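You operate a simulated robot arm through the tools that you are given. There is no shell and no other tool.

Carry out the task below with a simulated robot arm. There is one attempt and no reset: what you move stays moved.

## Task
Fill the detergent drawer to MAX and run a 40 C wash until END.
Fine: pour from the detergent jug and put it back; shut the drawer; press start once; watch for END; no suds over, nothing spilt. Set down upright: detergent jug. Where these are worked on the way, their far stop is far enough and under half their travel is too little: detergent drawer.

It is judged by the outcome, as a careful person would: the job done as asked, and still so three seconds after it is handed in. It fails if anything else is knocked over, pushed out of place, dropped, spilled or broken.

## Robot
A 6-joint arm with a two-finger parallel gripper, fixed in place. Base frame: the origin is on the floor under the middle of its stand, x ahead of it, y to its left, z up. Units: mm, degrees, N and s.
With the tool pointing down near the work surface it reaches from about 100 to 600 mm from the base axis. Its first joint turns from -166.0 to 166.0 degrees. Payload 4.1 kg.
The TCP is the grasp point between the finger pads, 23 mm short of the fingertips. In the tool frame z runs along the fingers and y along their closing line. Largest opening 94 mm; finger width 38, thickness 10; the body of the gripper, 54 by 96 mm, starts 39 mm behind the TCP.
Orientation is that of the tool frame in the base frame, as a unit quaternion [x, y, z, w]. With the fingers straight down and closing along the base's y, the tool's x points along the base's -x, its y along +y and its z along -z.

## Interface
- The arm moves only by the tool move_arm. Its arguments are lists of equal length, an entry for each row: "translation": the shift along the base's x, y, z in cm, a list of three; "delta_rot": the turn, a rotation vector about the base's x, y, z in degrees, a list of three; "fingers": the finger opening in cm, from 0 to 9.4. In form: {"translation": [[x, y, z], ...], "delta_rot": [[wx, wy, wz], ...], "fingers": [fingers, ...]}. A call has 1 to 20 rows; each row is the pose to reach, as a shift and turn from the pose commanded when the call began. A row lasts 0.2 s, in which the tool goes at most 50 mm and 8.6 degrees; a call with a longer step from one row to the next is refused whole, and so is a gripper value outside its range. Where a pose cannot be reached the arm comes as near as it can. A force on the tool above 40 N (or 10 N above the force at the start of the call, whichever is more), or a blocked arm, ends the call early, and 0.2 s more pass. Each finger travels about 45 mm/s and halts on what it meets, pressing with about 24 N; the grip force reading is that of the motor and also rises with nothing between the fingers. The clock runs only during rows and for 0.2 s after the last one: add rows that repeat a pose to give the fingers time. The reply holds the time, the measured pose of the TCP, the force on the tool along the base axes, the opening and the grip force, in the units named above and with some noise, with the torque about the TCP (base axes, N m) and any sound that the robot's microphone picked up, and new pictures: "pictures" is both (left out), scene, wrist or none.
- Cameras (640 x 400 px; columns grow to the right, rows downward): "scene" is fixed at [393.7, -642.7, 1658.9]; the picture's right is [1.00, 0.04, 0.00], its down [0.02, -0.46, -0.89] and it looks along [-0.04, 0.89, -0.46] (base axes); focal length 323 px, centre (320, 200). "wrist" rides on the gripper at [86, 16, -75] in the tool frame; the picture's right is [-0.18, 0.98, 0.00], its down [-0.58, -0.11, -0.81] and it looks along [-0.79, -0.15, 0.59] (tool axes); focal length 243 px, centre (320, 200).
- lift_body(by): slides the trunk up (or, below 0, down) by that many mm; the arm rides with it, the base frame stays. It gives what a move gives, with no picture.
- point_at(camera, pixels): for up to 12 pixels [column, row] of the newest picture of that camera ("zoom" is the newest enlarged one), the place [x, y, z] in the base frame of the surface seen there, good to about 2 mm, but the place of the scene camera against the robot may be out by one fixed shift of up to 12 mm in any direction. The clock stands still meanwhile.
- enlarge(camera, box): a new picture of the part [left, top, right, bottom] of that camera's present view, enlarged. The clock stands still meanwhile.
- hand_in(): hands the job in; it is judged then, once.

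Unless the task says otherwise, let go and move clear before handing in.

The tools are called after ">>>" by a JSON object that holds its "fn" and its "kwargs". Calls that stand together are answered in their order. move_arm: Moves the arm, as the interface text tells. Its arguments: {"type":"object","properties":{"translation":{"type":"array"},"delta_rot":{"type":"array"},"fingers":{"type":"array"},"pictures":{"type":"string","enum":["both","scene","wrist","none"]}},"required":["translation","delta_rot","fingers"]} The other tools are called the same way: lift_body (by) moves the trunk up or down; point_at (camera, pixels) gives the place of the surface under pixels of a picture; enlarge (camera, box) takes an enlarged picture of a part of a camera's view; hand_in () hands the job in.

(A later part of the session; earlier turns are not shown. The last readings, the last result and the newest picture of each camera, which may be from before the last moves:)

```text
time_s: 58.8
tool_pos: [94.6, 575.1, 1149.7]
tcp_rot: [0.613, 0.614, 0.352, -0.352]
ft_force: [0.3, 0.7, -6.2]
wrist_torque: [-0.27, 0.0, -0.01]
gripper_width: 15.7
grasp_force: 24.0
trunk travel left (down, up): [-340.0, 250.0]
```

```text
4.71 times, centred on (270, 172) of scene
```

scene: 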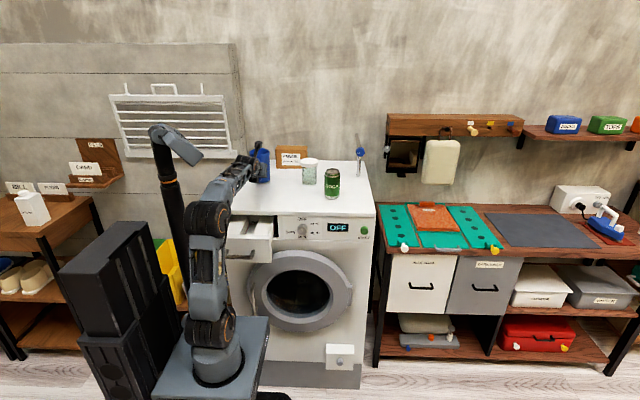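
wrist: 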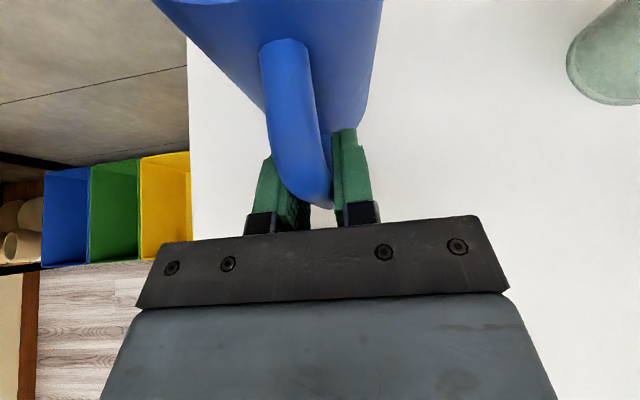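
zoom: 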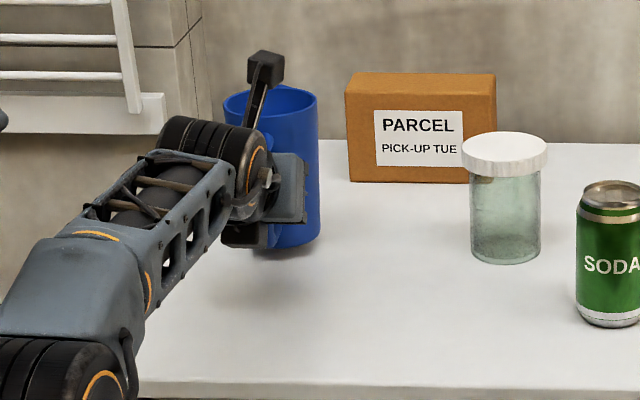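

The jug is off the surface, weight 6.2 N, held without slipping (handle unchanged in the wrist view). I'll raise it 6 cm and carry it upright toward the drawer, yawing 45° about the vertical.

>>> {"fn": "move_arm", "kwargs": {"translation": [[0, 0, 1.5], [0, 0, 3.5], [0, 0, 5.5], [0.6, -1.2, 6.3], [1.3, -2.5, 6.5], [2, -3.8, 6.5], [2.6, -5, 6.5], [3.3, -6.3, 6.5], [3.9, -7.5, 6.5], [4.6, -8.8, 6.5], [5.2, -10, 6.5], [5.9, -11.3, 6.5], [6.5, -12.5, 6.5], [6.5, -12.5, 6.5]], "delta_rot": [[0, 0, 0], [0, 0, 0], [0, 0, 0], [0, 0, 4.5], [0, 0, 9], [0, 0, 13.5], [0, 0, 18], [0, 0, 22.5], [0, 0, 27], [0, 0, 31.5], [0, 0, 36], [0, 0, 40.5], [0, 0, 45], [0, 0, 45]], "fingers": [0.5, 0.5, 0.5, 0.5, 0.5, 0.5, 0.5, 0.5, 0.5, 0.5, 0.5, 0.5, 0.5, 0.5]}}

>>> {"fn": "enlarge", "kwargs": {"camera": "scene", "box": [200, 120, 330, 250]}}

```text
time_s: 61.8
tool_pos: [158.8, 450.7, 1213.8]
tcp_rot: [0.331, 0.801, 0.19, -0.461]
ft_force: [-0.5, 0.1, -4.6]
wrist_torque: [-0.21, -0.21, 0.0]
gripper_width: 15.5
grasp_force: 23.9
trunk travel left (down, up): [-340.0, 250.0]
```

scene: 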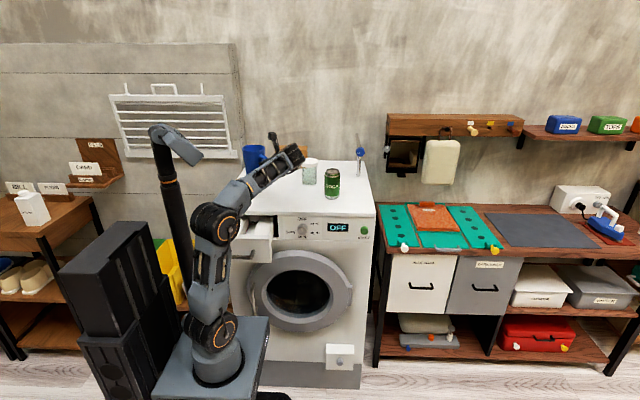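
wrist: 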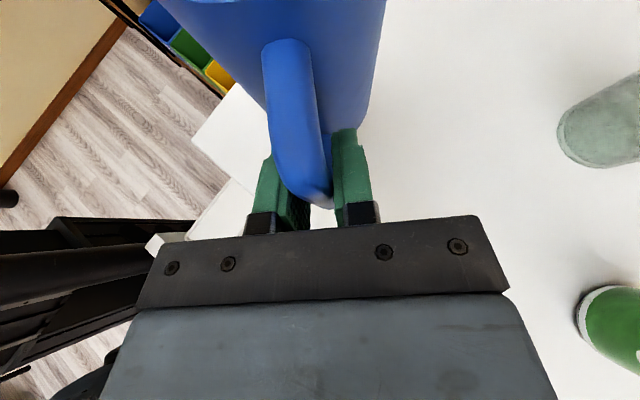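

```text
3.08 times, centred on (265, 185) of scene
```

zoom: 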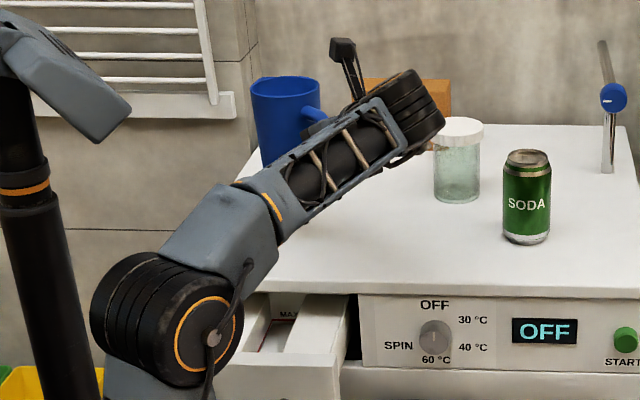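

Everything is steady, and the drawer compartment is visible to the left below. Next I'll tilt the jug 20° forward (well short of pouring, as its level is over 40 mm below the rim) while moving toward the drawer, to keep the arm in a good posture.

>>> {"fn": "move_arm", "kwargs": {"translation": [[0.7, -1, 0], [1.4, -2, 0], [2.1, -3, 0], [2.8, -4, 0], [3.5, -5, 0], [3.5, -5, 0]], "delta_rot": [[-2.8, -2.8, 0], [-5.6, -5.6, 0], [-8.5, -8.5, 0], [-11.3, -11.3, 0], [-14.1, -14.1, 0], [-14.1, -14.1, 0]], "fingers": [0.5, 0.5, 0.5, 0.5, 0.5, 0.5], "pictures": "wrist"}}

>>> {"fn": "move_arm", "kwargs": {"translation": [[0.4, -0.8, 0], [0.8, -1.6, 0], [1.2, -2.4, 0], [1.6, -3.2, 0], [2, -4, 0], [2.4, -4.8, 0], [2.8, -5.6, 0], [3.2, -6.2, 0], [3.2, -6.5, 0], [3.2, -6.5, 0]], "delta_rot": [[0, 0, 5], [0, 0, 10], [0, 0, 15], [0, 0, 20], [0, 0, 25], [0, 0, 30], [0, 0, 35], [0, 0, 40], [0, 0, 45], [0, 0, 45]], "fingers": [0.5, 0.5, 0.5, 0.5, 0.5, 0.5, 0.5, 0.5, 0.5, 0.5]}}

```text
time_s: 63.2
tool_pos: [193.8, 401.1, 1214.0]
tcp_rot: [0.358, 0.869, 0.13, -0.315]
ft_force: [0.3, -0.1, -4.7]
wrist_torque: [-0.21, -0.2, 0.01]
gripper_width: 15.7
grasp_force: 23.8
trunk travel left (down, up): [-340.0, 250.0]
```

wrist: 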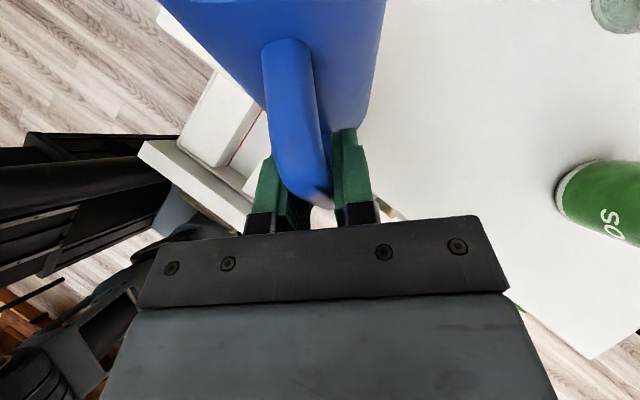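

```text
time_s: 65.4
tool_pos: [182.0, 343.9, 1141.6]
tcp_rot: [-0.001, 0.94, 0.001, -0.341]
ft_force: [-0.1, 0.1, -4.9]
wrist_torque: [0.02, -0.28, -0.03]
gripper_width: 15.5
grasp_force: 24.2
out of reach, approached as far as the arm can: row 5, 6, 7, 8, 9, 10
trunk travel left (down, up): [-340.0, 250.0]
```

scene: 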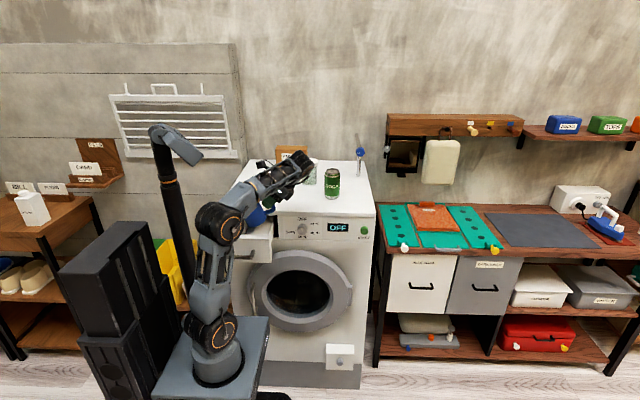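
wrist: 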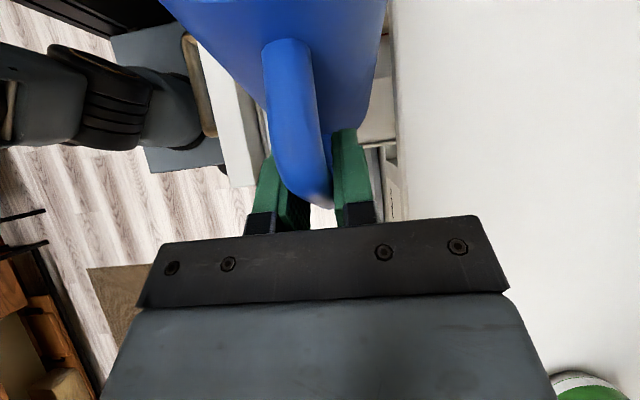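

The reach limit lowered the hand to z 1142 (jug still clear, forces unchanged), so I'll raise the trunk 90 mm to regain height over the drawer, then look.

>>> {"fn": "lift_body", "kwargs": {"by": 90}}

>>> {"fn": "move_arm", "kwargs": {"translation": [[0, -0.3, 0], [0, -0.6, 0]], "delta_rot": [[0, 0, 0], [0, 0, 0]], "fingers": [0.5, 0.5]}}

>>> {"fn": "enlarge", "kwargs": {"camera": "scene", "box": [200, 110, 340, 250]}}

```text
time_s: 66.6
tool_pos: [181.0, 342.9, 1231.2]
tcp_rot: [-0.001, 0.94, 0.0, -0.342]
ft_force: [0.3, -0.2, -5.3]
wrist_torque: [0.02, -0.28, -0.01]
gripper_width: 16.0
grasp_force: 24.4
trunk travel left (down, up): [-430.0, 160.0]
```

```text
time_s: 67.2
tool_pos: [181.5, 336.9, 1230.0]
tcp_rot: [0.0, 0.94, 0.001, -0.34]
ft_force: [0.0, 0.0, -4.9]
wrist_torque: [0.01, -0.27, -0.05]
gripper_width: 15.8
grasp_force: 23.8
trunk travel left (down, up): [-430.0, 160.0]
```

scene: 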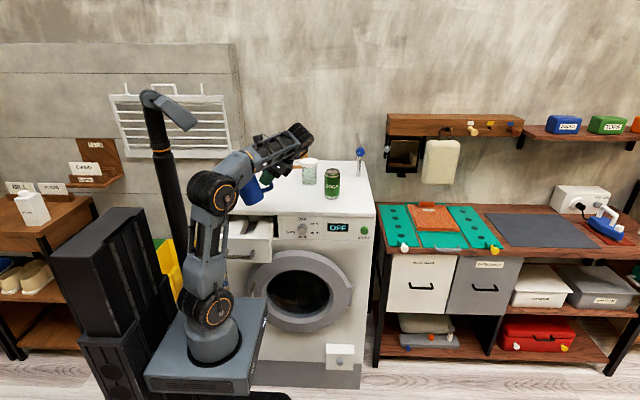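
wrist: 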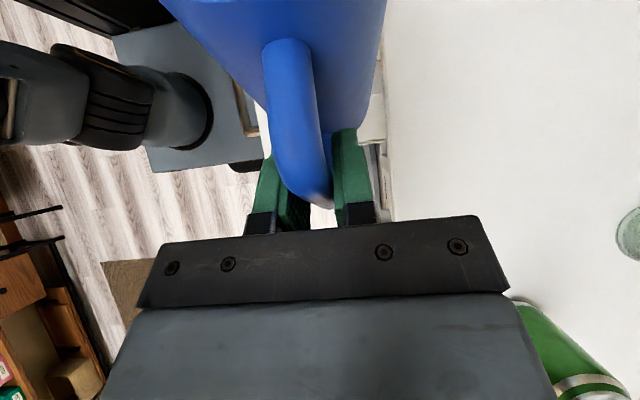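

```text
2.86 times, centred on (270, 180) of scene
```

zoom: 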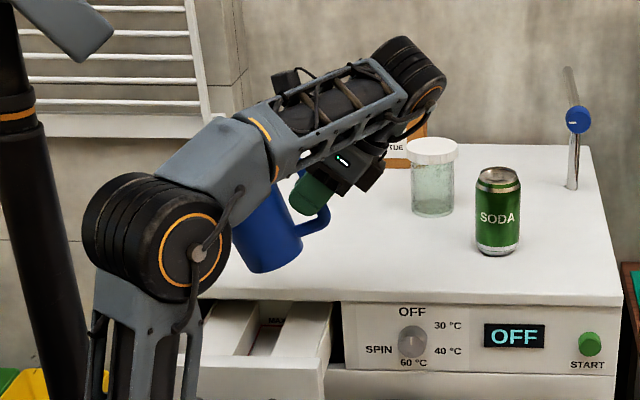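

The jug hangs under the forearm, tilted 20°, with the drawer open below. I'll tilt to 35° while moving +x so the spout comes over the compartment centre (x≈91, y≈335).

>>> {"fn": "move_arm", "kwargs": {"translation": [[1, 0, -0.8], [2, 0, -1.6], [3, -0.1, -2.4], [4.2, -0.2, -3.2], [4.2, -0.2, -4], [4.2, -0.2, -4]], "delta_rot": [[0, -4, 0], [0, -8, 0], [0, -12, 0], [0, -15, 0], [0, -15, 0], [0, -15, 0]], "fingers": [0.5, 0.5, 0.5, 0.5, 0.5, 0.5]}}

>>> {"fn": "enlarge", "kwargs": {"camera": "scene", "box": [200, 130, 320, 250]}}

```text
time_s: 68.6
tool_pos: [224.1, 333.9, 1191.4]
tcp_rot: [0.0, 0.977, 0.001, -0.215]
ft_force: [0.8, 0.0, -5.2]
wrist_torque: [0.0, -0.23, 0.0]
gripper_width: 15.8
grasp_force: 24.1
trunk travel left (down, up): [-430.0, 160.0]
```

scene: 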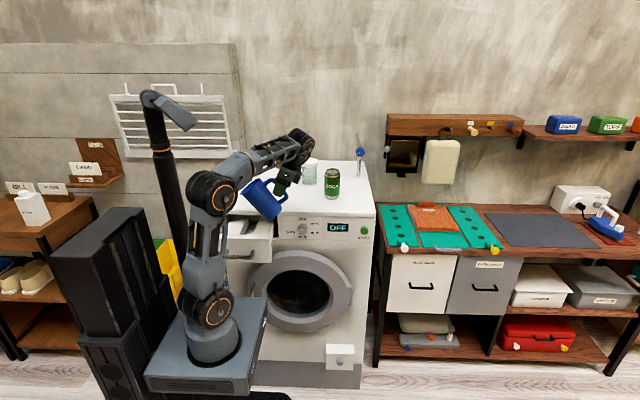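
wrist: 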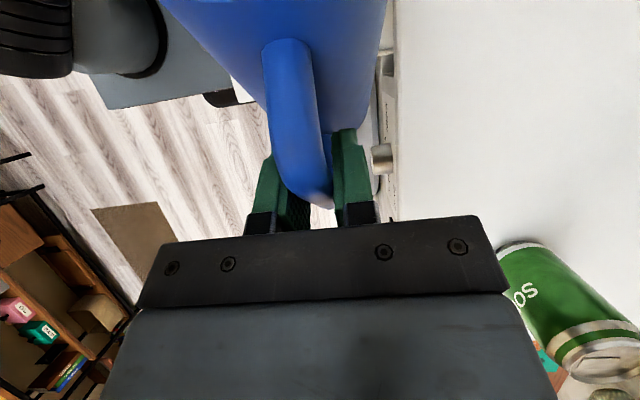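

```text
3.33 times, centred on (260, 190) of scene
```

zoom: 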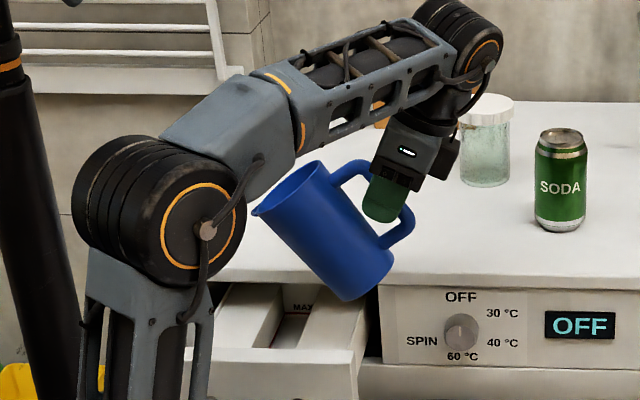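

The jug is tilted 35° with its spout at zoom (255,210). I'll check the spout position in space against the compartment.

>>> {"fn": "point_at", "kwargs": {"camera": "zoom", "pixels": [[257, 211], [262, 216], [300, 200], [345, 298], [350, 290], [388, 255], [300, 330], [270, 330], [340, 330], [320, 165]]}}

```text
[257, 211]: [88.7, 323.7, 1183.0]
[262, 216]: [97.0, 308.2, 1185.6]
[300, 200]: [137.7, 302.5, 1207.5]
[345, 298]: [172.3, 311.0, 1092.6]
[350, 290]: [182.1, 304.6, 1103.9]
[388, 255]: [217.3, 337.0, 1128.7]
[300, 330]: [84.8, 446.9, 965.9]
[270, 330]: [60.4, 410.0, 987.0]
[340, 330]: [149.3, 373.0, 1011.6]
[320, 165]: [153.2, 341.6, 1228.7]
```

The spout is at about x 90, y 325–334, matching the plan. I'll tilt to 45° while lowering, keeping the spout over x≈91.

>>> {"fn": "move_arm", "kwargs": {"translation": [[-0.1, 0, -1.2], [-0.2, 0, -2.4], [-0.4, 0.1, -3.6], [-0.4, 0.1, -4], [-0.4, 0.1, -4]], "delta_rot": [[0, -3, 0], [0, -6, 0], [0, -9, 0], [0, -10, 0], [0, -10, 0]], "fingers": [0.5, 0.5, 0.5, 0.5, 0.5], "pictures": "scene"}}

>>> {"fn": "enlarge", "kwargs": {"camera": "scene", "box": [210, 160, 310, 250]}}

```text
time_s: 69.8
tool_pos: [220.1, 336.4, 1150.3]
tcp_rot: [-0.001, 0.992, 0.001, -0.13]
ft_force: [0.2, -0.6, -4.7]
wrist_torque: [0.0, -0.21, -0.04]
gripper_width: 15.9
grasp_force: 24.0
trunk travel left (down, up): [-430.0, 160.0]
```

scene: 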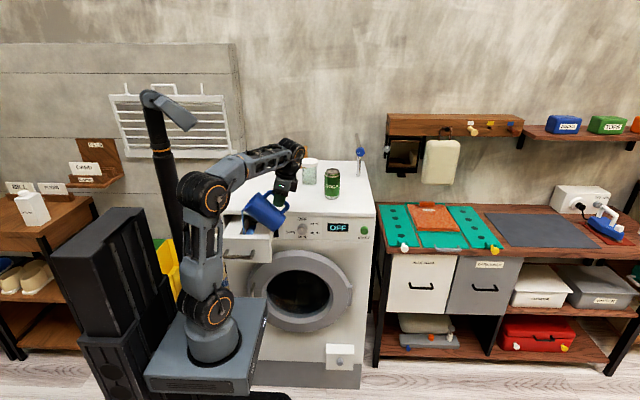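

```text
4.44 times, centred on (260, 205) of scene
```

zoom: 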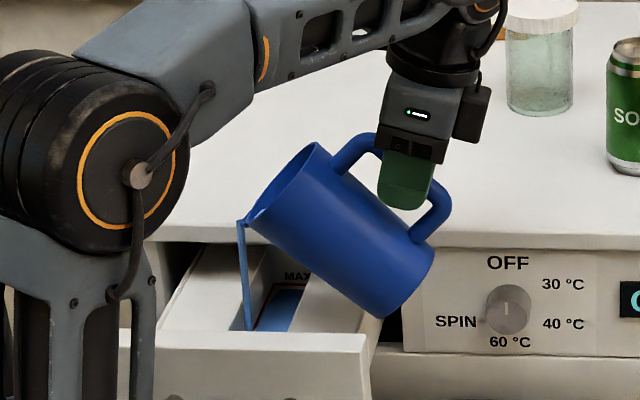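

Liquid is already pouring at 45° (stream at zoom (245,280)) and blue detergent is in the compartment. The clock is stopped, so I'll zoom in on the level against the red MAX line before the next move.

>>> {"fn": "enlarge", "kwargs": {"camera": "scene", "box": [248, 212, 292, 240]}}

>>> {"fn": "point_at", "kwargs": {"camera": "zoom", "pixels": [[200, 230], [230, 200], [170, 250], [260, 180], [150, 200], [100, 200]]}}

```text
14.29 times, centred on (270, 226) of scene
```

zoom: 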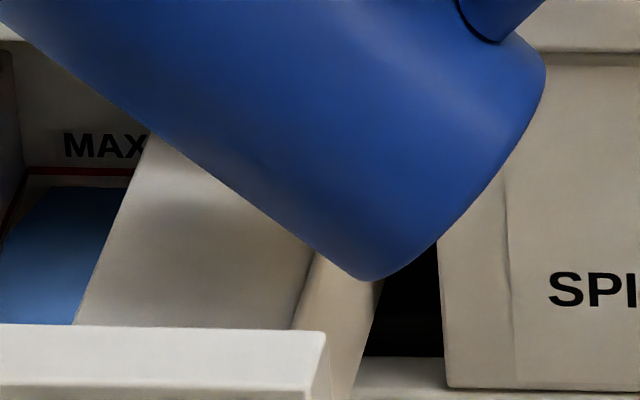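

```text
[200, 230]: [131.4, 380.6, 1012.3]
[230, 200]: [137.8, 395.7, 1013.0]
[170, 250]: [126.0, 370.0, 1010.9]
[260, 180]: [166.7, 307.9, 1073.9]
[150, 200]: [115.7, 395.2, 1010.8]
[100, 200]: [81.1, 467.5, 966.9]
```

The level is near the back wall just below the red line: fluid edge at zoom row 187 vs line row 170. I'll look at the left-wall line too before letting any more time pass.

>>> {"fn": "enlarge", "kwargs": {"camera": "scene", "box": [256, 218, 276, 236]}}

>>> {"fn": "point_at", "kwargs": {"camera": "zoom", "pixels": [[160, 200], [200, 250], [100, 200], [60, 230], [170, 130], [170, 145], [170, 160], [170, 115], [40, 260], [150, 300]]}}

```text
16.00 times, centred on (266, 227) of scene
```

zoom: 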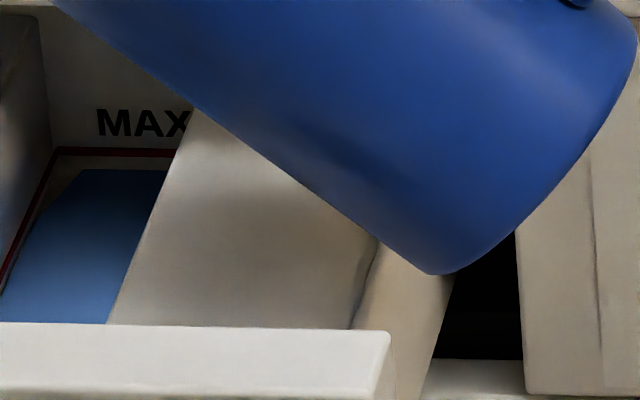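

```text
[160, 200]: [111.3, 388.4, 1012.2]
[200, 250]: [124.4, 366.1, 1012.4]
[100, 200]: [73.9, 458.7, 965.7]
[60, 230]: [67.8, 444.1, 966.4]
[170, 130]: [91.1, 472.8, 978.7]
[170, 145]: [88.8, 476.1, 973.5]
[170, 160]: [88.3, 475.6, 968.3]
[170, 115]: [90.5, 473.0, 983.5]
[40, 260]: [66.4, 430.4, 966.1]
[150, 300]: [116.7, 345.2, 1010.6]
```

The fluid surface is about 2 mm above the floor (z≈966 scene) with the MAX line about 5 mm higher (z≈971). I'll hold this tilt for a short moment (0.4 s) and re-measure.

>>> {"fn": "move_arm", "kwargs": {"translation": [[0, 0, 0]], "delta_rot": [[0, 0, 0]], "fingers": [0.5], "pictures": "scene"}}

>>> {"fn": "enlarge", "kwargs": {"camera": "scene", "box": [256, 218, 276, 236]}}

>>> {"fn": "point_at", "kwargs": {"camera": "zoom", "pixels": [[100, 200], [60, 230], [120, 220], [170, 145], [170, 160], [80, 260], [100, 290], [40, 260]]}}

>>> {"fn": "enlarge", "kwargs": {"camera": "scene", "box": [225, 175, 295, 245]}}

```text
time_s: 70.2
tool_pos: [220.2, 336.5, 1151.3]
tcp_rot: [-0.001, 0.992, 0.001, -0.13]
ft_force: [-0.2, -0.1, -5.3]
wrist_torque: [0.02, -0.18, -0.01]
gripper_width: 15.8
grasp_force: 23.9
trunk travel left (down, up): [-430.0, 160.0]
```

scene: 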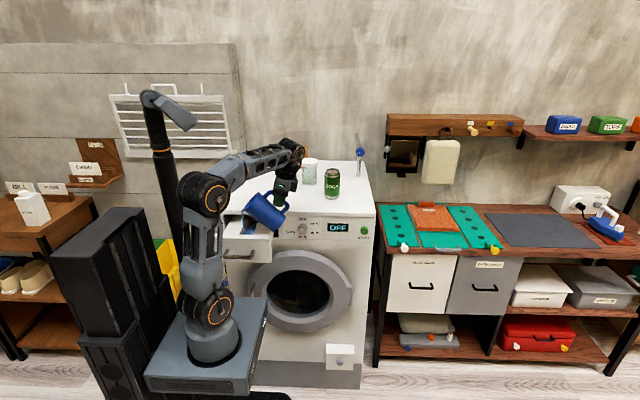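

```text
16.00 times, centred on (266, 227) of scene
```

zoom: 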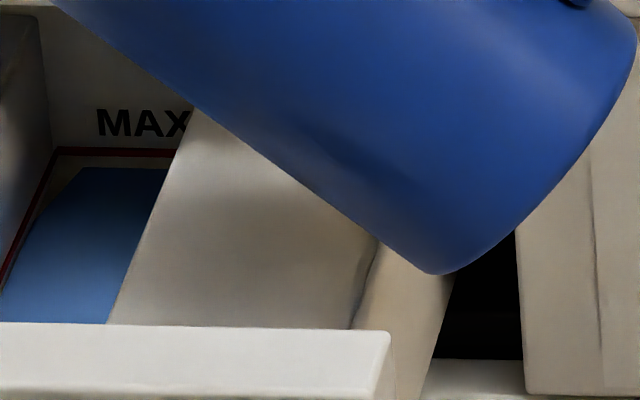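

```text
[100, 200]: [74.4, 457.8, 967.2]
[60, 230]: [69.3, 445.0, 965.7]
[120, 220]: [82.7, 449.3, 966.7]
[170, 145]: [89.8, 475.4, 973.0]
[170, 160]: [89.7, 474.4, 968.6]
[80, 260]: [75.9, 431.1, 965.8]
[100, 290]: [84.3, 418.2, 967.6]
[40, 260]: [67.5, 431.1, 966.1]
```

```text
5.71 times, centred on (260, 210) of scene
```

zoom: 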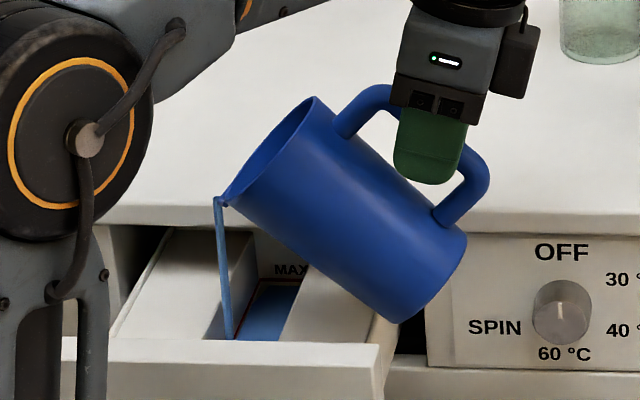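

The flow is slow (level rose ~0.3 mm). I'll check that the stream (zoom (225,270)) falls centrally in the compartment.

>>> {"fn": "point_at", "kwargs": {"camera": "zoom", "pixels": [[219, 215], [222, 240], [225, 265], [227, 290], [229, 315], [230, 330], [218, 200]]}}

```text
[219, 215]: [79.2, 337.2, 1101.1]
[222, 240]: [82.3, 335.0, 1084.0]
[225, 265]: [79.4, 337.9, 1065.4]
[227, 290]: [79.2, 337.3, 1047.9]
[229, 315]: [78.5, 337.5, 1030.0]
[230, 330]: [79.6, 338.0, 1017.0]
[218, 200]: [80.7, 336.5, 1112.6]
```

The stream falls vertically at x≈81 true, inside the compartment; I'll shift 8 mm toward +x to centre it and tilt 2° more, then re-measure after about a second.

>>> {"fn": "move_arm", "kwargs": {"translation": [[0.4, 0, 0], [0.8, 0, 0], [0.8, 0, 0], [0.8, 0, 0]], "delta_rot": [[0, -1, 0], [0, -2, 0], [0, -2, 0], [0, -2, 0]], "fingers": [0.5, 0.5, 0.5, 0.5], "pictures": "scene"}}

>>> {"fn": "enlarge", "kwargs": {"camera": "scene", "box": [225, 175, 295, 245]}}

>>> {"fn": "enlarge", "kwargs": {"camera": "scene", "box": [256, 218, 276, 236]}}

>>> {"fn": "point_at", "kwargs": {"camera": "zoom", "pixels": [[100, 200], [60, 230], [120, 220], [80, 260], [100, 290], [40, 260], [110, 240], [90, 230], [70, 280], [120, 200], [60, 300], [100, 260]]}}

```text
time_s: 71.2
tool_pos: [228.0, 335.1, 1151.1]
tcp_rot: [-0.001, 0.994, 0.0, -0.112]
ft_force: [0.0, -0.5, -4.6]
wrist_torque: [0.03, -0.16, 0.02]
gripper_width: 15.9
grasp_force: 23.9
trunk travel left (down, up): [-430.0, 160.0]
```

scene: 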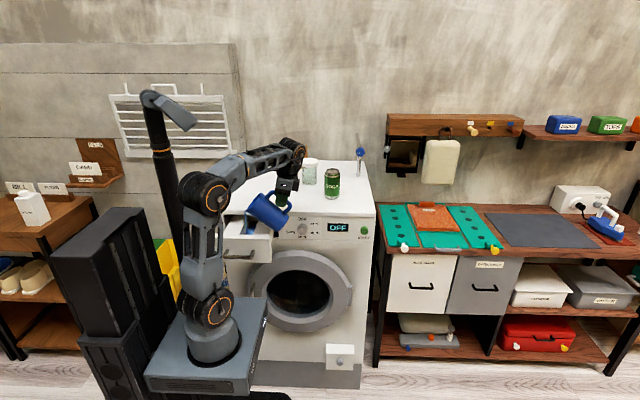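

```text
5.71 times, centred on (260, 210) of scene
```

zoom: 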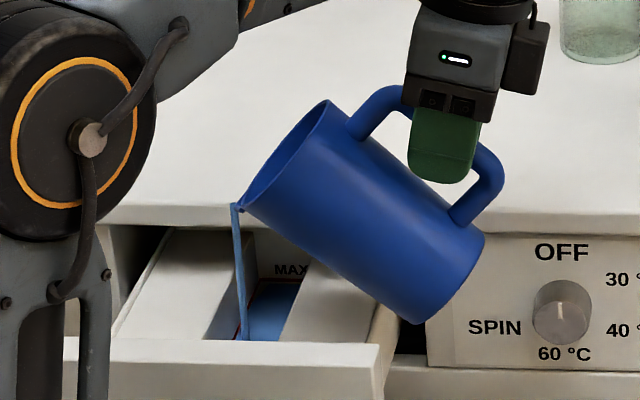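

```text
16.00 times, centred on (266, 227) of scene
```

zoom: 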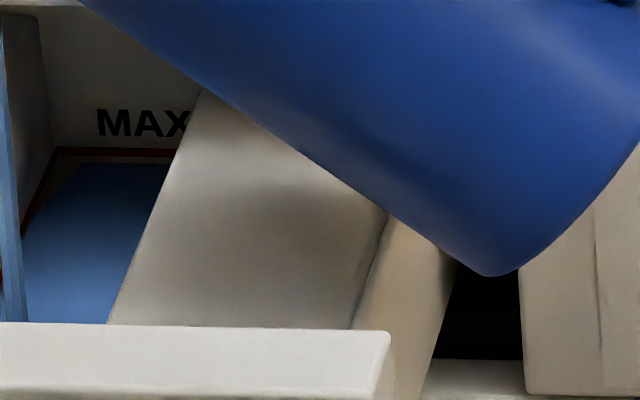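

```text
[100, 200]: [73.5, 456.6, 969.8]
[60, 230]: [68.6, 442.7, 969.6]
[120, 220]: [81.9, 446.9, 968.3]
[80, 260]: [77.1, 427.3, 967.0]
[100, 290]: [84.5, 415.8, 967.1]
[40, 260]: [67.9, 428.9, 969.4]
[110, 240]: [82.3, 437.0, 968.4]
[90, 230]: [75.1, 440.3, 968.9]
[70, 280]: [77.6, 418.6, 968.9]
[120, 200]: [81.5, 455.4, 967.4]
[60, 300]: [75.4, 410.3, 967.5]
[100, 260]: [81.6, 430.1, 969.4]
```

The level edge is at row 163 against the line's centre at row 152 — roughly 2.5–3 mm to go, rising ~1.4 mm/s. I'll hold 0.8 s more and re-measure.

>>> {"fn": "move_arm", "kwargs": {"translation": [[0, 0, 0], [0, 0, 0], [0, 0, 0]], "delta_rot": [[0, 0, 0], [0, 0, 0], [0, 0, 0]], "fingers": [0.5, 0.5, 0.5], "pictures": "scene"}}

>>> {"fn": "enlarge", "kwargs": {"camera": "scene", "box": [256, 218, 276, 236]}}

>>> {"fn": "point_at", "kwargs": {"camera": "zoom", "pixels": [[100, 200], [60, 230], [120, 220], [80, 260], [100, 290], [110, 240], [90, 230], [70, 280], [120, 200], [60, 300], [100, 260], [100, 152]]}}

```text
time_s: 72.0
tool_pos: [227.6, 336.1, 1151.5]
tcp_rot: [0.0, 0.994, 0.001, -0.112]
ft_force: [0.4, -0.1, -4.1]
wrist_torque: [-0.07, -0.17, 0.03]
gripper_width: 15.9
grasp_force: 23.8
trunk travel left (down, up): [-430.0, 160.0]
```

scene: 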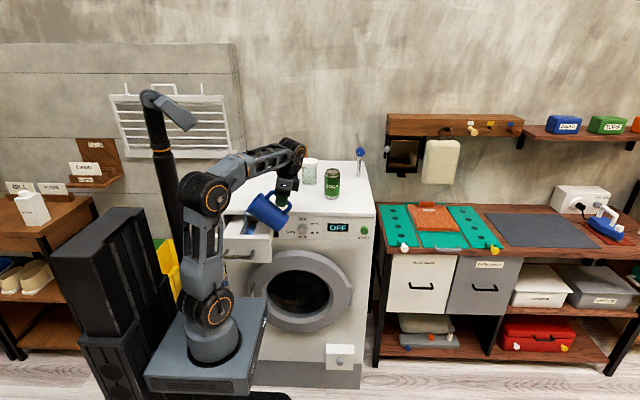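

```text
16.00 times, centred on (266, 227) of scene
```

zoom: 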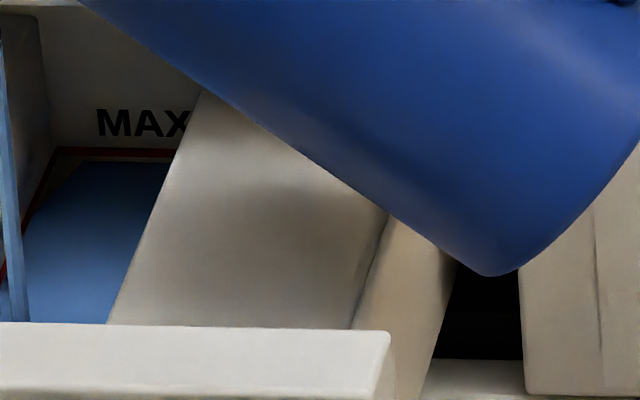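

```text
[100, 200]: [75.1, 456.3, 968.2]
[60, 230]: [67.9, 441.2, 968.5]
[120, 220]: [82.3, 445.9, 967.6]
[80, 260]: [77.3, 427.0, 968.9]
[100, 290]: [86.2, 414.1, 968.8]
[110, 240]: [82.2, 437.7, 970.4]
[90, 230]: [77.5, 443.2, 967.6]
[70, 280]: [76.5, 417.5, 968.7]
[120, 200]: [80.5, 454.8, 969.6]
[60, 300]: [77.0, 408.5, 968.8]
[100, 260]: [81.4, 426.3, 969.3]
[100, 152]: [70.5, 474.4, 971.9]
```

The flow has slowed (edge at row ~160). I'll tilt 2° more and hold about a second.

>>> {"fn": "move_arm", "kwargs": {"translation": [[0, 0, 0], [0, 0, 0], [0, 0, 0], [0, 0, 0]], "delta_rot": [[0, -1, 0], [0, -2, 0], [0, -2, 0], [0, -2, 0]], "fingers": [0.5, 0.5, 0.5, 0.5], "pictures": "scene"}}

>>> {"fn": "enlarge", "kwargs": {"camera": "scene", "box": [256, 218, 276, 236]}}

>>> {"fn": "point_at", "kwargs": {"camera": "zoom", "pixels": [[100, 200], [60, 230], [120, 220], [80, 260], [100, 290], [110, 240], [90, 230], [70, 280], [120, 200], [60, 300], [100, 260], [100, 152]]}}

```text
time_s: 73.0
tool_pos: [228.5, 336.2, 1150.6]
tcp_rot: [-0.001, 0.995, 0.0, -0.095]
ft_force: [-0.3, -0.5, -4.8]
wrist_torque: [0.01, -0.18, 0.0]
gripper_width: 15.7
grasp_force: 23.7
trunk travel left (down, up): [-430.0, 160.0]
```

scene: 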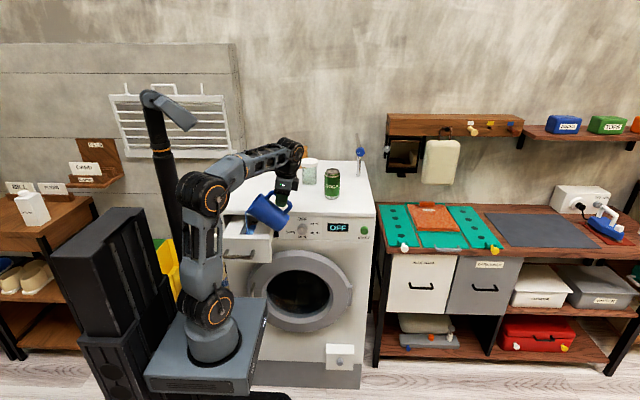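

```text
16.00 times, centred on (266, 227) of scene
```

zoom: 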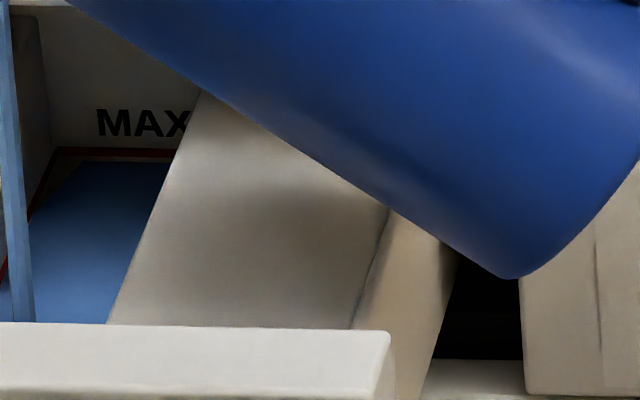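

```text
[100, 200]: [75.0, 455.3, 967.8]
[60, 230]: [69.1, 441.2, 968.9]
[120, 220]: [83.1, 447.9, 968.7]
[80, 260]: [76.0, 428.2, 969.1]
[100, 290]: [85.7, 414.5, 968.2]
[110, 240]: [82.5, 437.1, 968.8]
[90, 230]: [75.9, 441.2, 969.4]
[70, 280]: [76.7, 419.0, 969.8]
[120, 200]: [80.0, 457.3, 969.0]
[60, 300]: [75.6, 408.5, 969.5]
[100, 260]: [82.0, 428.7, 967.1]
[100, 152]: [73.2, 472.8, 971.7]
```

The level seems to be rising only slowly. I'll zoom tighter on the line and check where the stream lands.

>>> {"fn": "enlarge", "kwargs": {"camera": "scene", "box": [254, 222, 268, 232]}}

>>> {"fn": "enlarge", "kwargs": {"camera": "scene", "box": [225, 175, 295, 275]}}

```text
16.00 times, centred on (261, 227) of scene
```

zoom: 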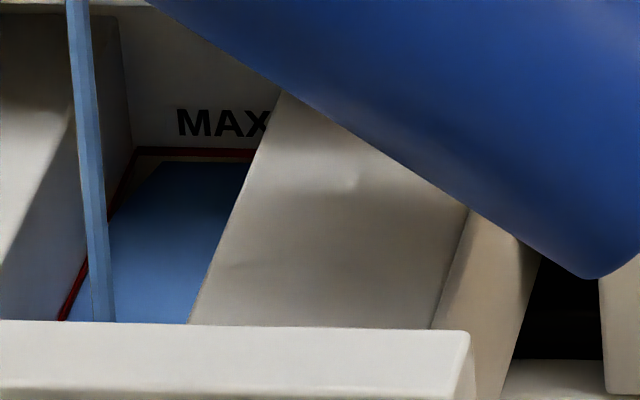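

```text
4.00 times, centred on (260, 225) of scene
```

zoom: 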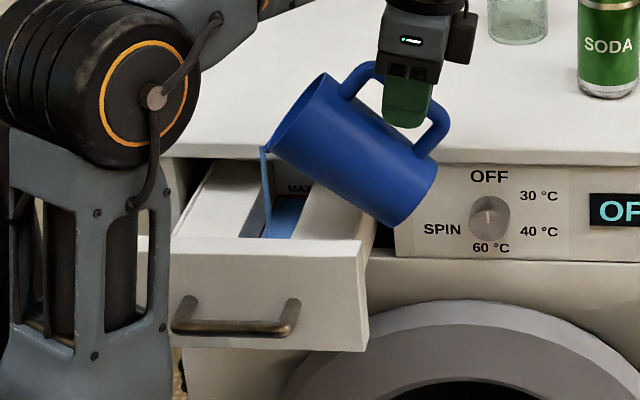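

The fluid edge (row ~163) is still ~2.5 mm under the line's centre (row 153), with the stream landing well inside. I'll hold another 0.8 s.

>>> {"fn": "move_arm", "kwargs": {"translation": [[0, 0, 0], [0, 0, 0], [0, 0, 0]], "delta_rot": [[0, 0, 0], [0, 0, 0], [0, 0, 0]], "fingers": [0.5, 0.5, 0.5], "pictures": "scene"}}

>>> {"fn": "enlarge", "kwargs": {"camera": "scene", "box": [254, 222, 268, 232]}}

>>> {"fn": "point_at", "kwargs": {"camera": "zoom", "pixels": [[180, 200], [140, 230], [200, 220], [160, 260], [170, 290], [190, 240], [170, 230], [150, 280], [200, 200], [140, 290], [180, 260], [190, 180]]}}

```text
time_s: 73.8
tool_pos: [228.2, 336.4, 1151.3]
tcp_rot: [-0.001, 0.995, 0.001, -0.095]
ft_force: [-0.4, 0.1, -4.8]
wrist_torque: [0.02, -0.15, -0.01]
gripper_width: 15.9
grasp_force: 23.8
trunk travel left (down, up): [-430.0, 160.0]
```

scene: 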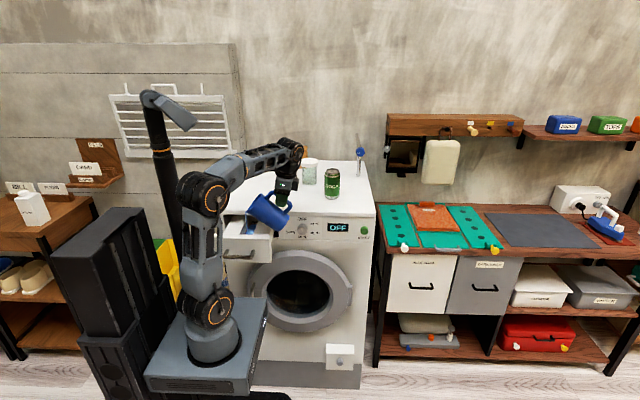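

```text
16.00 times, centred on (261, 227) of scene
```

zoom: 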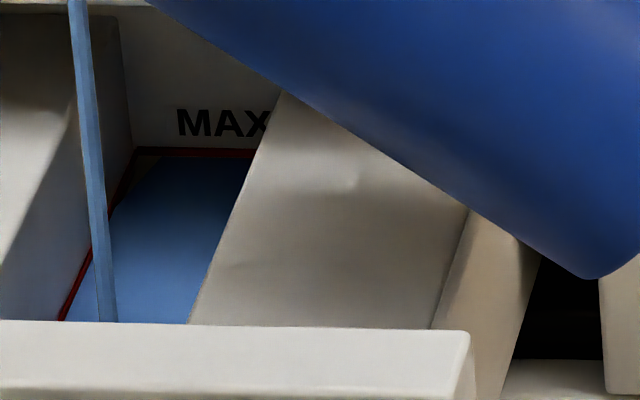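

```text
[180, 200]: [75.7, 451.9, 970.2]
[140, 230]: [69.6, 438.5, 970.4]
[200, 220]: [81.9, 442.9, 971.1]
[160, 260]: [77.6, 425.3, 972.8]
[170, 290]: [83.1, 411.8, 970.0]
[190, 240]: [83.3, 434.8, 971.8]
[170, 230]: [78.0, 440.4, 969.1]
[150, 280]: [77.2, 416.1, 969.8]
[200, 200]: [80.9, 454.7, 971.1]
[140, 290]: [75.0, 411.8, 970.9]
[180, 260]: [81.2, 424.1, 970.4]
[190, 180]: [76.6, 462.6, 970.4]
```

The level edge now touches the lower side of the red line (surface z≈970.7 vs line ≈971.8). I'll tilt the jug back quickly now to stop the flow with the last drops bringing it to the line.

>>> {"fn": "move_arm", "kwargs": {"translation": [[0, 0, 0], [0, 0, 0], [0, 0, 0.5], [0, 0, 1]], "delta_rot": [[0, 8.5, 0], [0, 16, 0], [0, 23, 0], [0, 25, 0]], "fingers": [0.5, 0.5, 0.5, 0.5], "pictures": "scene"}}

>>> {"fn": "enlarge", "kwargs": {"camera": "scene", "box": [225, 175, 295, 275]}}

>>> {"fn": "enlarge", "kwargs": {"camera": "scene", "box": [254, 222, 268, 232]}}

>>> {"fn": "point_at", "kwargs": {"camera": "zoom", "pixels": [[180, 200], [140, 230], [200, 220], [160, 260], [170, 290], [190, 240], [170, 230], [150, 280], [200, 200], [140, 290], [180, 260], [190, 180]]}}

```text
time_s: 74.8
tool_pos: [227.1, 336.7, 1163.0]
tcp_rot: [-0.001, 0.951, 0.0, -0.309]
ft_force: [0.5, 0.5, -4.6]
wrist_torque: [0.02, -0.19, 0.01]
gripper_width: 15.7
grasp_force: 24.1
trunk travel left (down, up): [-430.0, 160.0]
```

scene: 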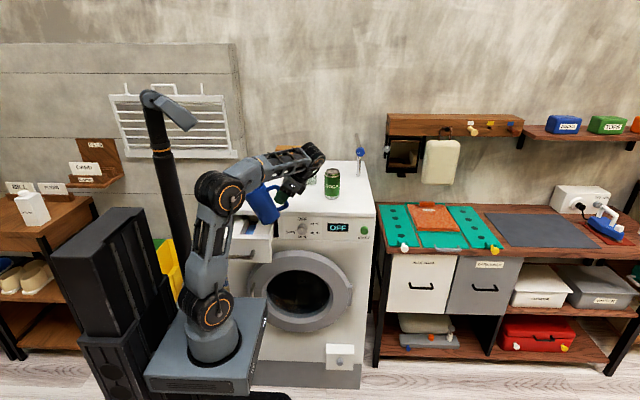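

```text
4.00 times, centred on (260, 225) of scene
```

zoom: 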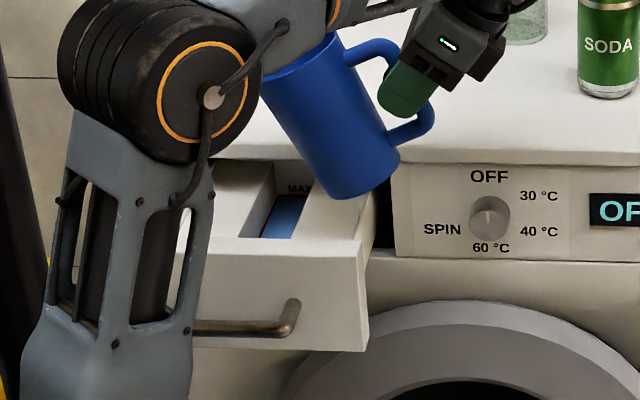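

```text
16.00 times, centred on (261, 227) of scene
```

zoom: 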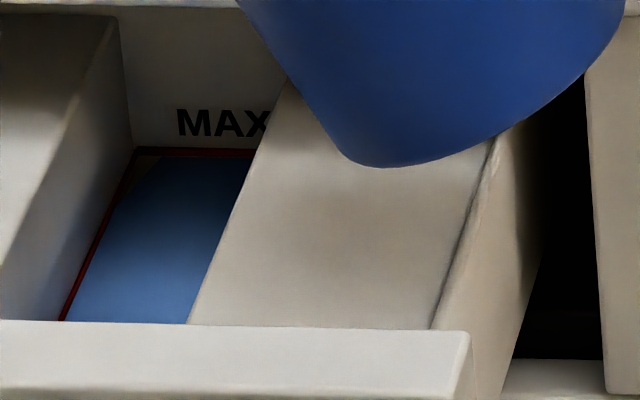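

```text
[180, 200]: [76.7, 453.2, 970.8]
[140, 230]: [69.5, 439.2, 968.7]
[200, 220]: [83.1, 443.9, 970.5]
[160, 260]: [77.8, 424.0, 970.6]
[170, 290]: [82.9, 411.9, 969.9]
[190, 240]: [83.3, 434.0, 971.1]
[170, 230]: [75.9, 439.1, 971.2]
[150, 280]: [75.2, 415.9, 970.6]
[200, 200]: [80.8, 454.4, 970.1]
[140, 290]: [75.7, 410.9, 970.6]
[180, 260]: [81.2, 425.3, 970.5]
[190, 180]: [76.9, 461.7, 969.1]
```

The flow has stopped; the surface (z≈970.4) sits at the lower edge of the red line (centre ≈971.8). I'll do one more very brief pour of well under a second to bring it up onto the line.

>>> {"fn": "move_arm", "kwargs": {"translation": [[0, 0, 0], [0, 0, -0.5], [0, 0, -1], [0, 0, -1], [0, 0, -1], [0, 0, -1], [0, 0, -0.5], [0, 0, 0]], "delta_rot": [[0, -8.5, 0], [0, -17, 0], [0, -25, 0], [0, -25.5, 0], [0, -25.5, 0], [0, -17.5, 0], [0, -9, 0], [0, -2, 0]], "fingers": [0.5, 0.5, 0.5, 0.5, 0.5, 0.5, 0.5, 0.5], "pictures": "scene"}}

>>> {"fn": "enlarge", "kwargs": {"camera": "scene", "box": [225, 175, 295, 275]}}

>>> {"fn": "enlarge", "kwargs": {"camera": "scene", "box": [254, 222, 268, 232]}}

>>> {"fn": "point_at", "kwargs": {"camera": "zoom", "pixels": [[180, 200], [140, 230], [200, 220], [160, 260], [170, 290], [190, 240], [170, 230], [150, 280], [200, 200], [140, 290], [180, 260], [190, 180]]}}

```text
time_s: 76.6
tool_pos: [229.2, 335.8, 1163.1]
tcp_rot: [-0.001, 0.957, 0.002, -0.291]
ft_force: [-0.6, -0.4, -3.9]
wrist_torque: [0.03, -0.23, 0.01]
gripper_width: 15.7
grasp_force: 24.3
trunk travel left (down, up): [-430.0, 160.0]
```

scene: 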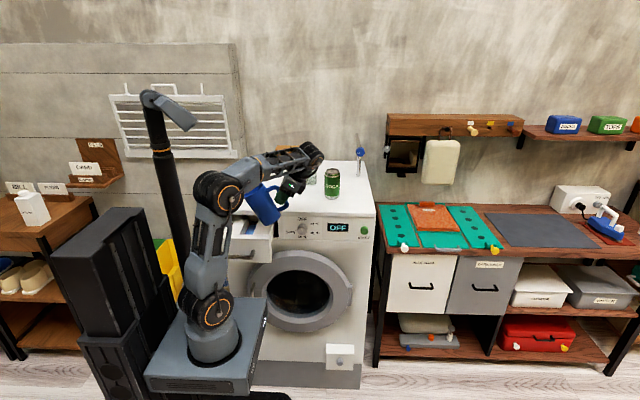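

```text
4.00 times, centred on (260, 225) of scene
```

zoom: 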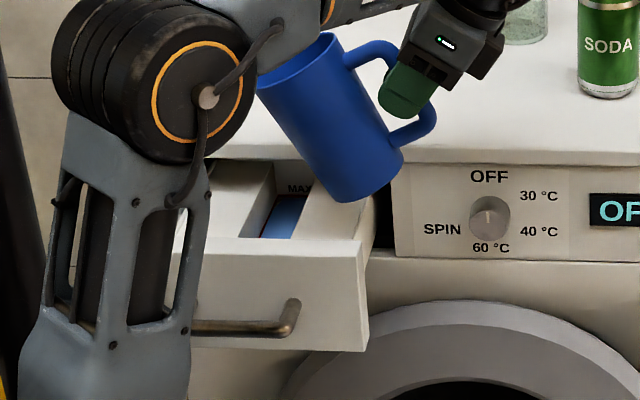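

```text
16.00 times, centred on (261, 227) of scene
```

zoom: 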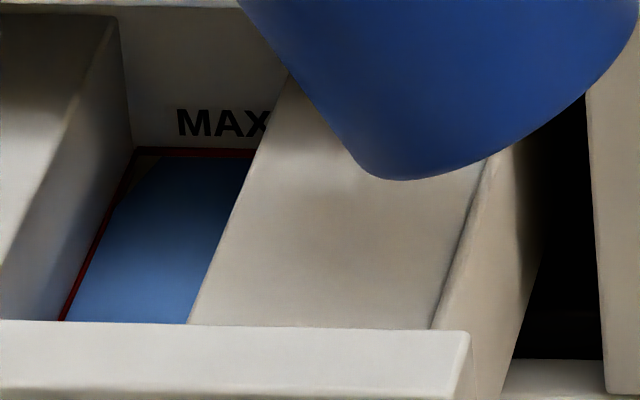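

```text
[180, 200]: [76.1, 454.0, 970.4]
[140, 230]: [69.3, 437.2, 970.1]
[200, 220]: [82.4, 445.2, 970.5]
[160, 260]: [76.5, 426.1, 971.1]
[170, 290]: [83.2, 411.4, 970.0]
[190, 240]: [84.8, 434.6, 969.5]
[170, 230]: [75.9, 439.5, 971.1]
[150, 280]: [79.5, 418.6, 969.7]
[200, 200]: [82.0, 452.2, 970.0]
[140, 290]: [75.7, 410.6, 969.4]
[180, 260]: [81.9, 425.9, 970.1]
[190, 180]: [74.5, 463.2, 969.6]
```

The level barely changed. I'll measure the line's own z-span precisely to decide how much more is needed.

>>> {"fn": "point_at", "kwargs": {"camera": "zoom", "pixels": [[160, 146], [180, 149], [200, 150], [220, 151], [240, 152], [180, 153], [200, 155], [220, 157], [200, 158], [200, 160], [200, 162], [200, 166]]}}

>>> {"fn": "enlarge", "kwargs": {"camera": "scene", "box": [257, 223, 267, 229]}}

```text
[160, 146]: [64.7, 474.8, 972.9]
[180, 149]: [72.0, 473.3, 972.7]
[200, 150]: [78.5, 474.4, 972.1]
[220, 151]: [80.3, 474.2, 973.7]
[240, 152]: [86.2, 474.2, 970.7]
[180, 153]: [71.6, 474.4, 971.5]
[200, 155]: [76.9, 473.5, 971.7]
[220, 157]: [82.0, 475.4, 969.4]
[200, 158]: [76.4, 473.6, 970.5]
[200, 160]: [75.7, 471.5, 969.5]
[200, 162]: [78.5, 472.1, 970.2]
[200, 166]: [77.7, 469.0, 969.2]
```

```text
16.00 times, centred on (262, 226) of scene
```

zoom: 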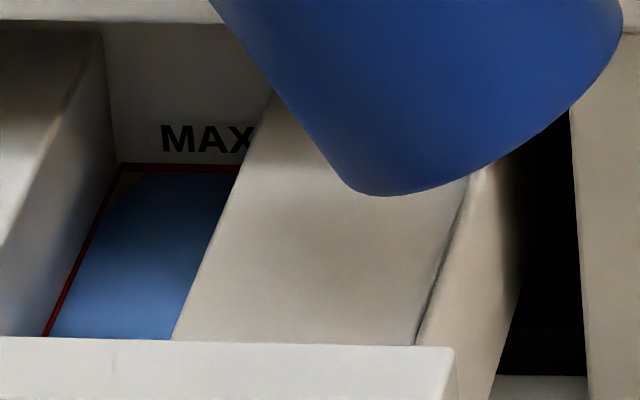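

The line spans z 970.5–973 and the liquid is at ≈970.2, right at its lower edge. I'll add a little more with a brief tilt to about 52°.

>>> {"fn": "move_arm", "kwargs": {"translation": [[0, 0, 0], [0, 0, -0.5], [0, 0, -1], [0, 0, -1], [0, 0, -1], [0, 0, -1], [0, 0, -1], [0, 0, -0.5], [0, 0, 0]], "delta_rot": [[0, -8.5, 0], [0, -17, 0], [0, -24, 0], [0, -26, 0], [0, -26, 0], [0, -26, 0], [0, -18, 0], [0, -9.5, 0], [0, -1, 0]], "fingers": [0.5, 0.5, 0.5, 0.5, 0.5, 0.5, 0.5, 0.5, 0.5], "pictures": "scene"}}

>>> {"fn": "enlarge", "kwargs": {"camera": "scene", "box": [225, 175, 295, 275]}}

>>> {"fn": "enlarge", "kwargs": {"camera": "scene", "box": [254, 222, 268, 232]}}

>>> {"fn": "point_at", "kwargs": {"camera": "zoom", "pixels": [[180, 200], [140, 230], [200, 220], [160, 260], [170, 290], [190, 240], [170, 230], [150, 280], [200, 200], [140, 290], [180, 260], [190, 180]]}}

```text
time_s: 78.6
tool_pos: [228.6, 336.2, 1161.2]
tcp_rot: [-0.001, 0.959, 0.002, -0.284]
ft_force: [0.0, 0.0, -4.1]
wrist_torque: [0.0, -0.2, -0.01]
gripper_width: 15.6
grasp_force: 23.7
trunk travel left (down, up): [-430.0, 160.0]
```

scene: 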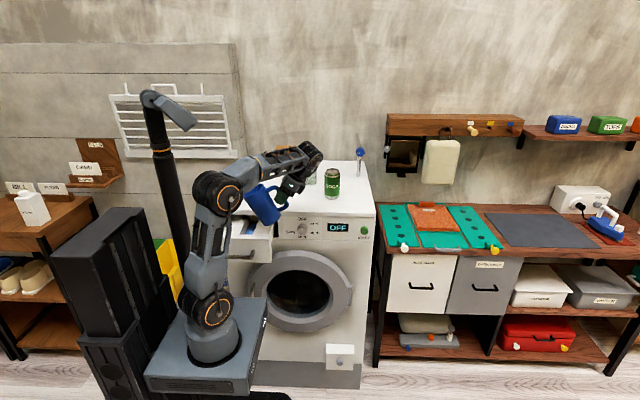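

```text
4.00 times, centred on (260, 225) of scene
```

zoom: 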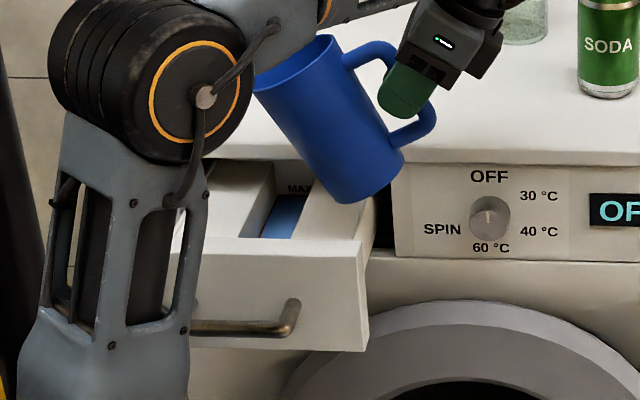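

```text
16.00 times, centred on (261, 227) of scene
```

zoom: 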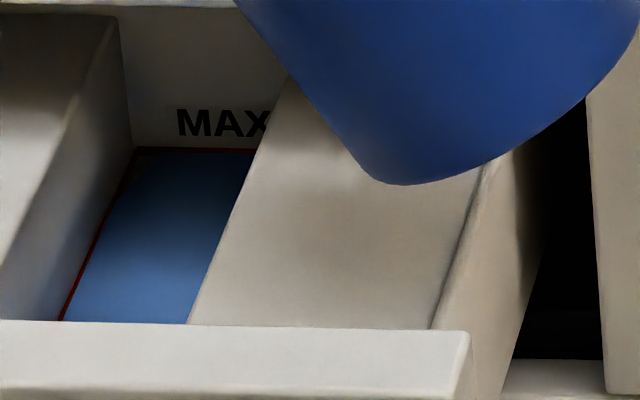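

```text
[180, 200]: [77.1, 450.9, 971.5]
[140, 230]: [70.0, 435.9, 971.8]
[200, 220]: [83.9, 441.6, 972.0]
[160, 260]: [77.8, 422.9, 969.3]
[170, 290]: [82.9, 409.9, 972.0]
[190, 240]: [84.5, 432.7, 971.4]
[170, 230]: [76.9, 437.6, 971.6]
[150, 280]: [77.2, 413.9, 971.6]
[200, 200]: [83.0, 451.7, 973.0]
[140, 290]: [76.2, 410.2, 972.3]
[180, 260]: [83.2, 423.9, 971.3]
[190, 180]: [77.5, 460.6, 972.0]
```

The surface now reads z≈971.7, at the middle of the red line (its lower half is submerged), so the drawer is filled to MAX. I'll bring the jug back up: first un-tilt to 20° and rise, staying over the drawer.

>>> {"fn": "move_arm", "kwargs": {"translation": [[-0.8, 0, 1.4], [-1.6, 0, 2.8], [-2.4, 0, 4.2], [-3.2, 0, 5.6], [-4.2, 0, 7], [-4.7, 0.1, 7.5], [-4.7, 0.1, 7.5]], "delta_rot": [[0, 1, 0], [0, 2, 0], [0, 3, 0], [0, 4, 0], [0, 5, 0], [0, 7, 0], [0, 7, 0]], "fingers": [0.5, 0.5, 0.5, 0.5, 0.5, 0.5, 0.5], "pictures": "none"}}

>>> {"fn": "move_arm", "kwargs": {"translation": [[0, 0.7, 0.2], [0.1, 1.4, 0.5], [0.2, 2.1, 0.8], [0.3, 2.8, 1], [0.4, 3.5, 1.2], [0.5, 4.2, 1.4], [0.5, 4.9, 1.5], [0.5, 5.6, 1.5], [0.5, 6.3, 1.5], [0.5, 6.3, 1.5]], "delta_rot": [[0, 0, -5], [0, 0, -10], [0, 0, -15], [0, 0, -20], [0, 0, -25], [0, 0, -30], [0, 0, -35], [0, 0, -40], [0, 0, -45], [0, 0, -45]], "fingers": [0.5, 0.5, 0.5, 0.5, 0.5, 0.5, 0.5, 0.5, 0.5, 0.5]}}

```text
time_s: 80.2
tool_pos: [177.9, 336.8, 1233.8]
tcp_rot: [0.0, 0.94, 0.002, -0.34]
ft_force: [-0.8, -1.1, -4.6]
wrist_torque: [0.0, -0.23, 0.0]
gripper_width: 15.4
grasp_force: 23.9
trunk travel left (down, up): [-430.0, 160.0]
```

```text
time_s: 82.4
tool_pos: [185.0, 400.0, 1250.5]
tcp_rot: [0.36, 0.868, 0.132, -0.314]
ft_force: [0.3, 0.4, -4.4]
wrist_torque: [-0.18, -0.21, 0.01]
gripper_width: 15.6
grasp_force: 23.9
trunk travel left (down, up): [-430.0, 160.0]
```

scene: 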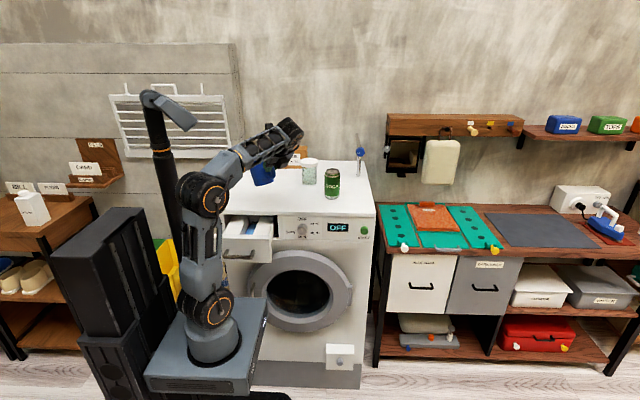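
wrist: 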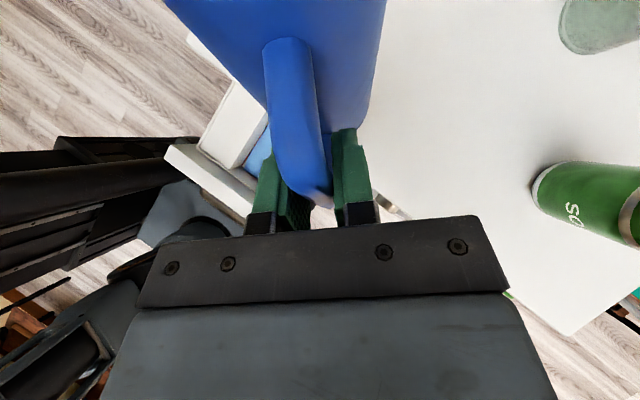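

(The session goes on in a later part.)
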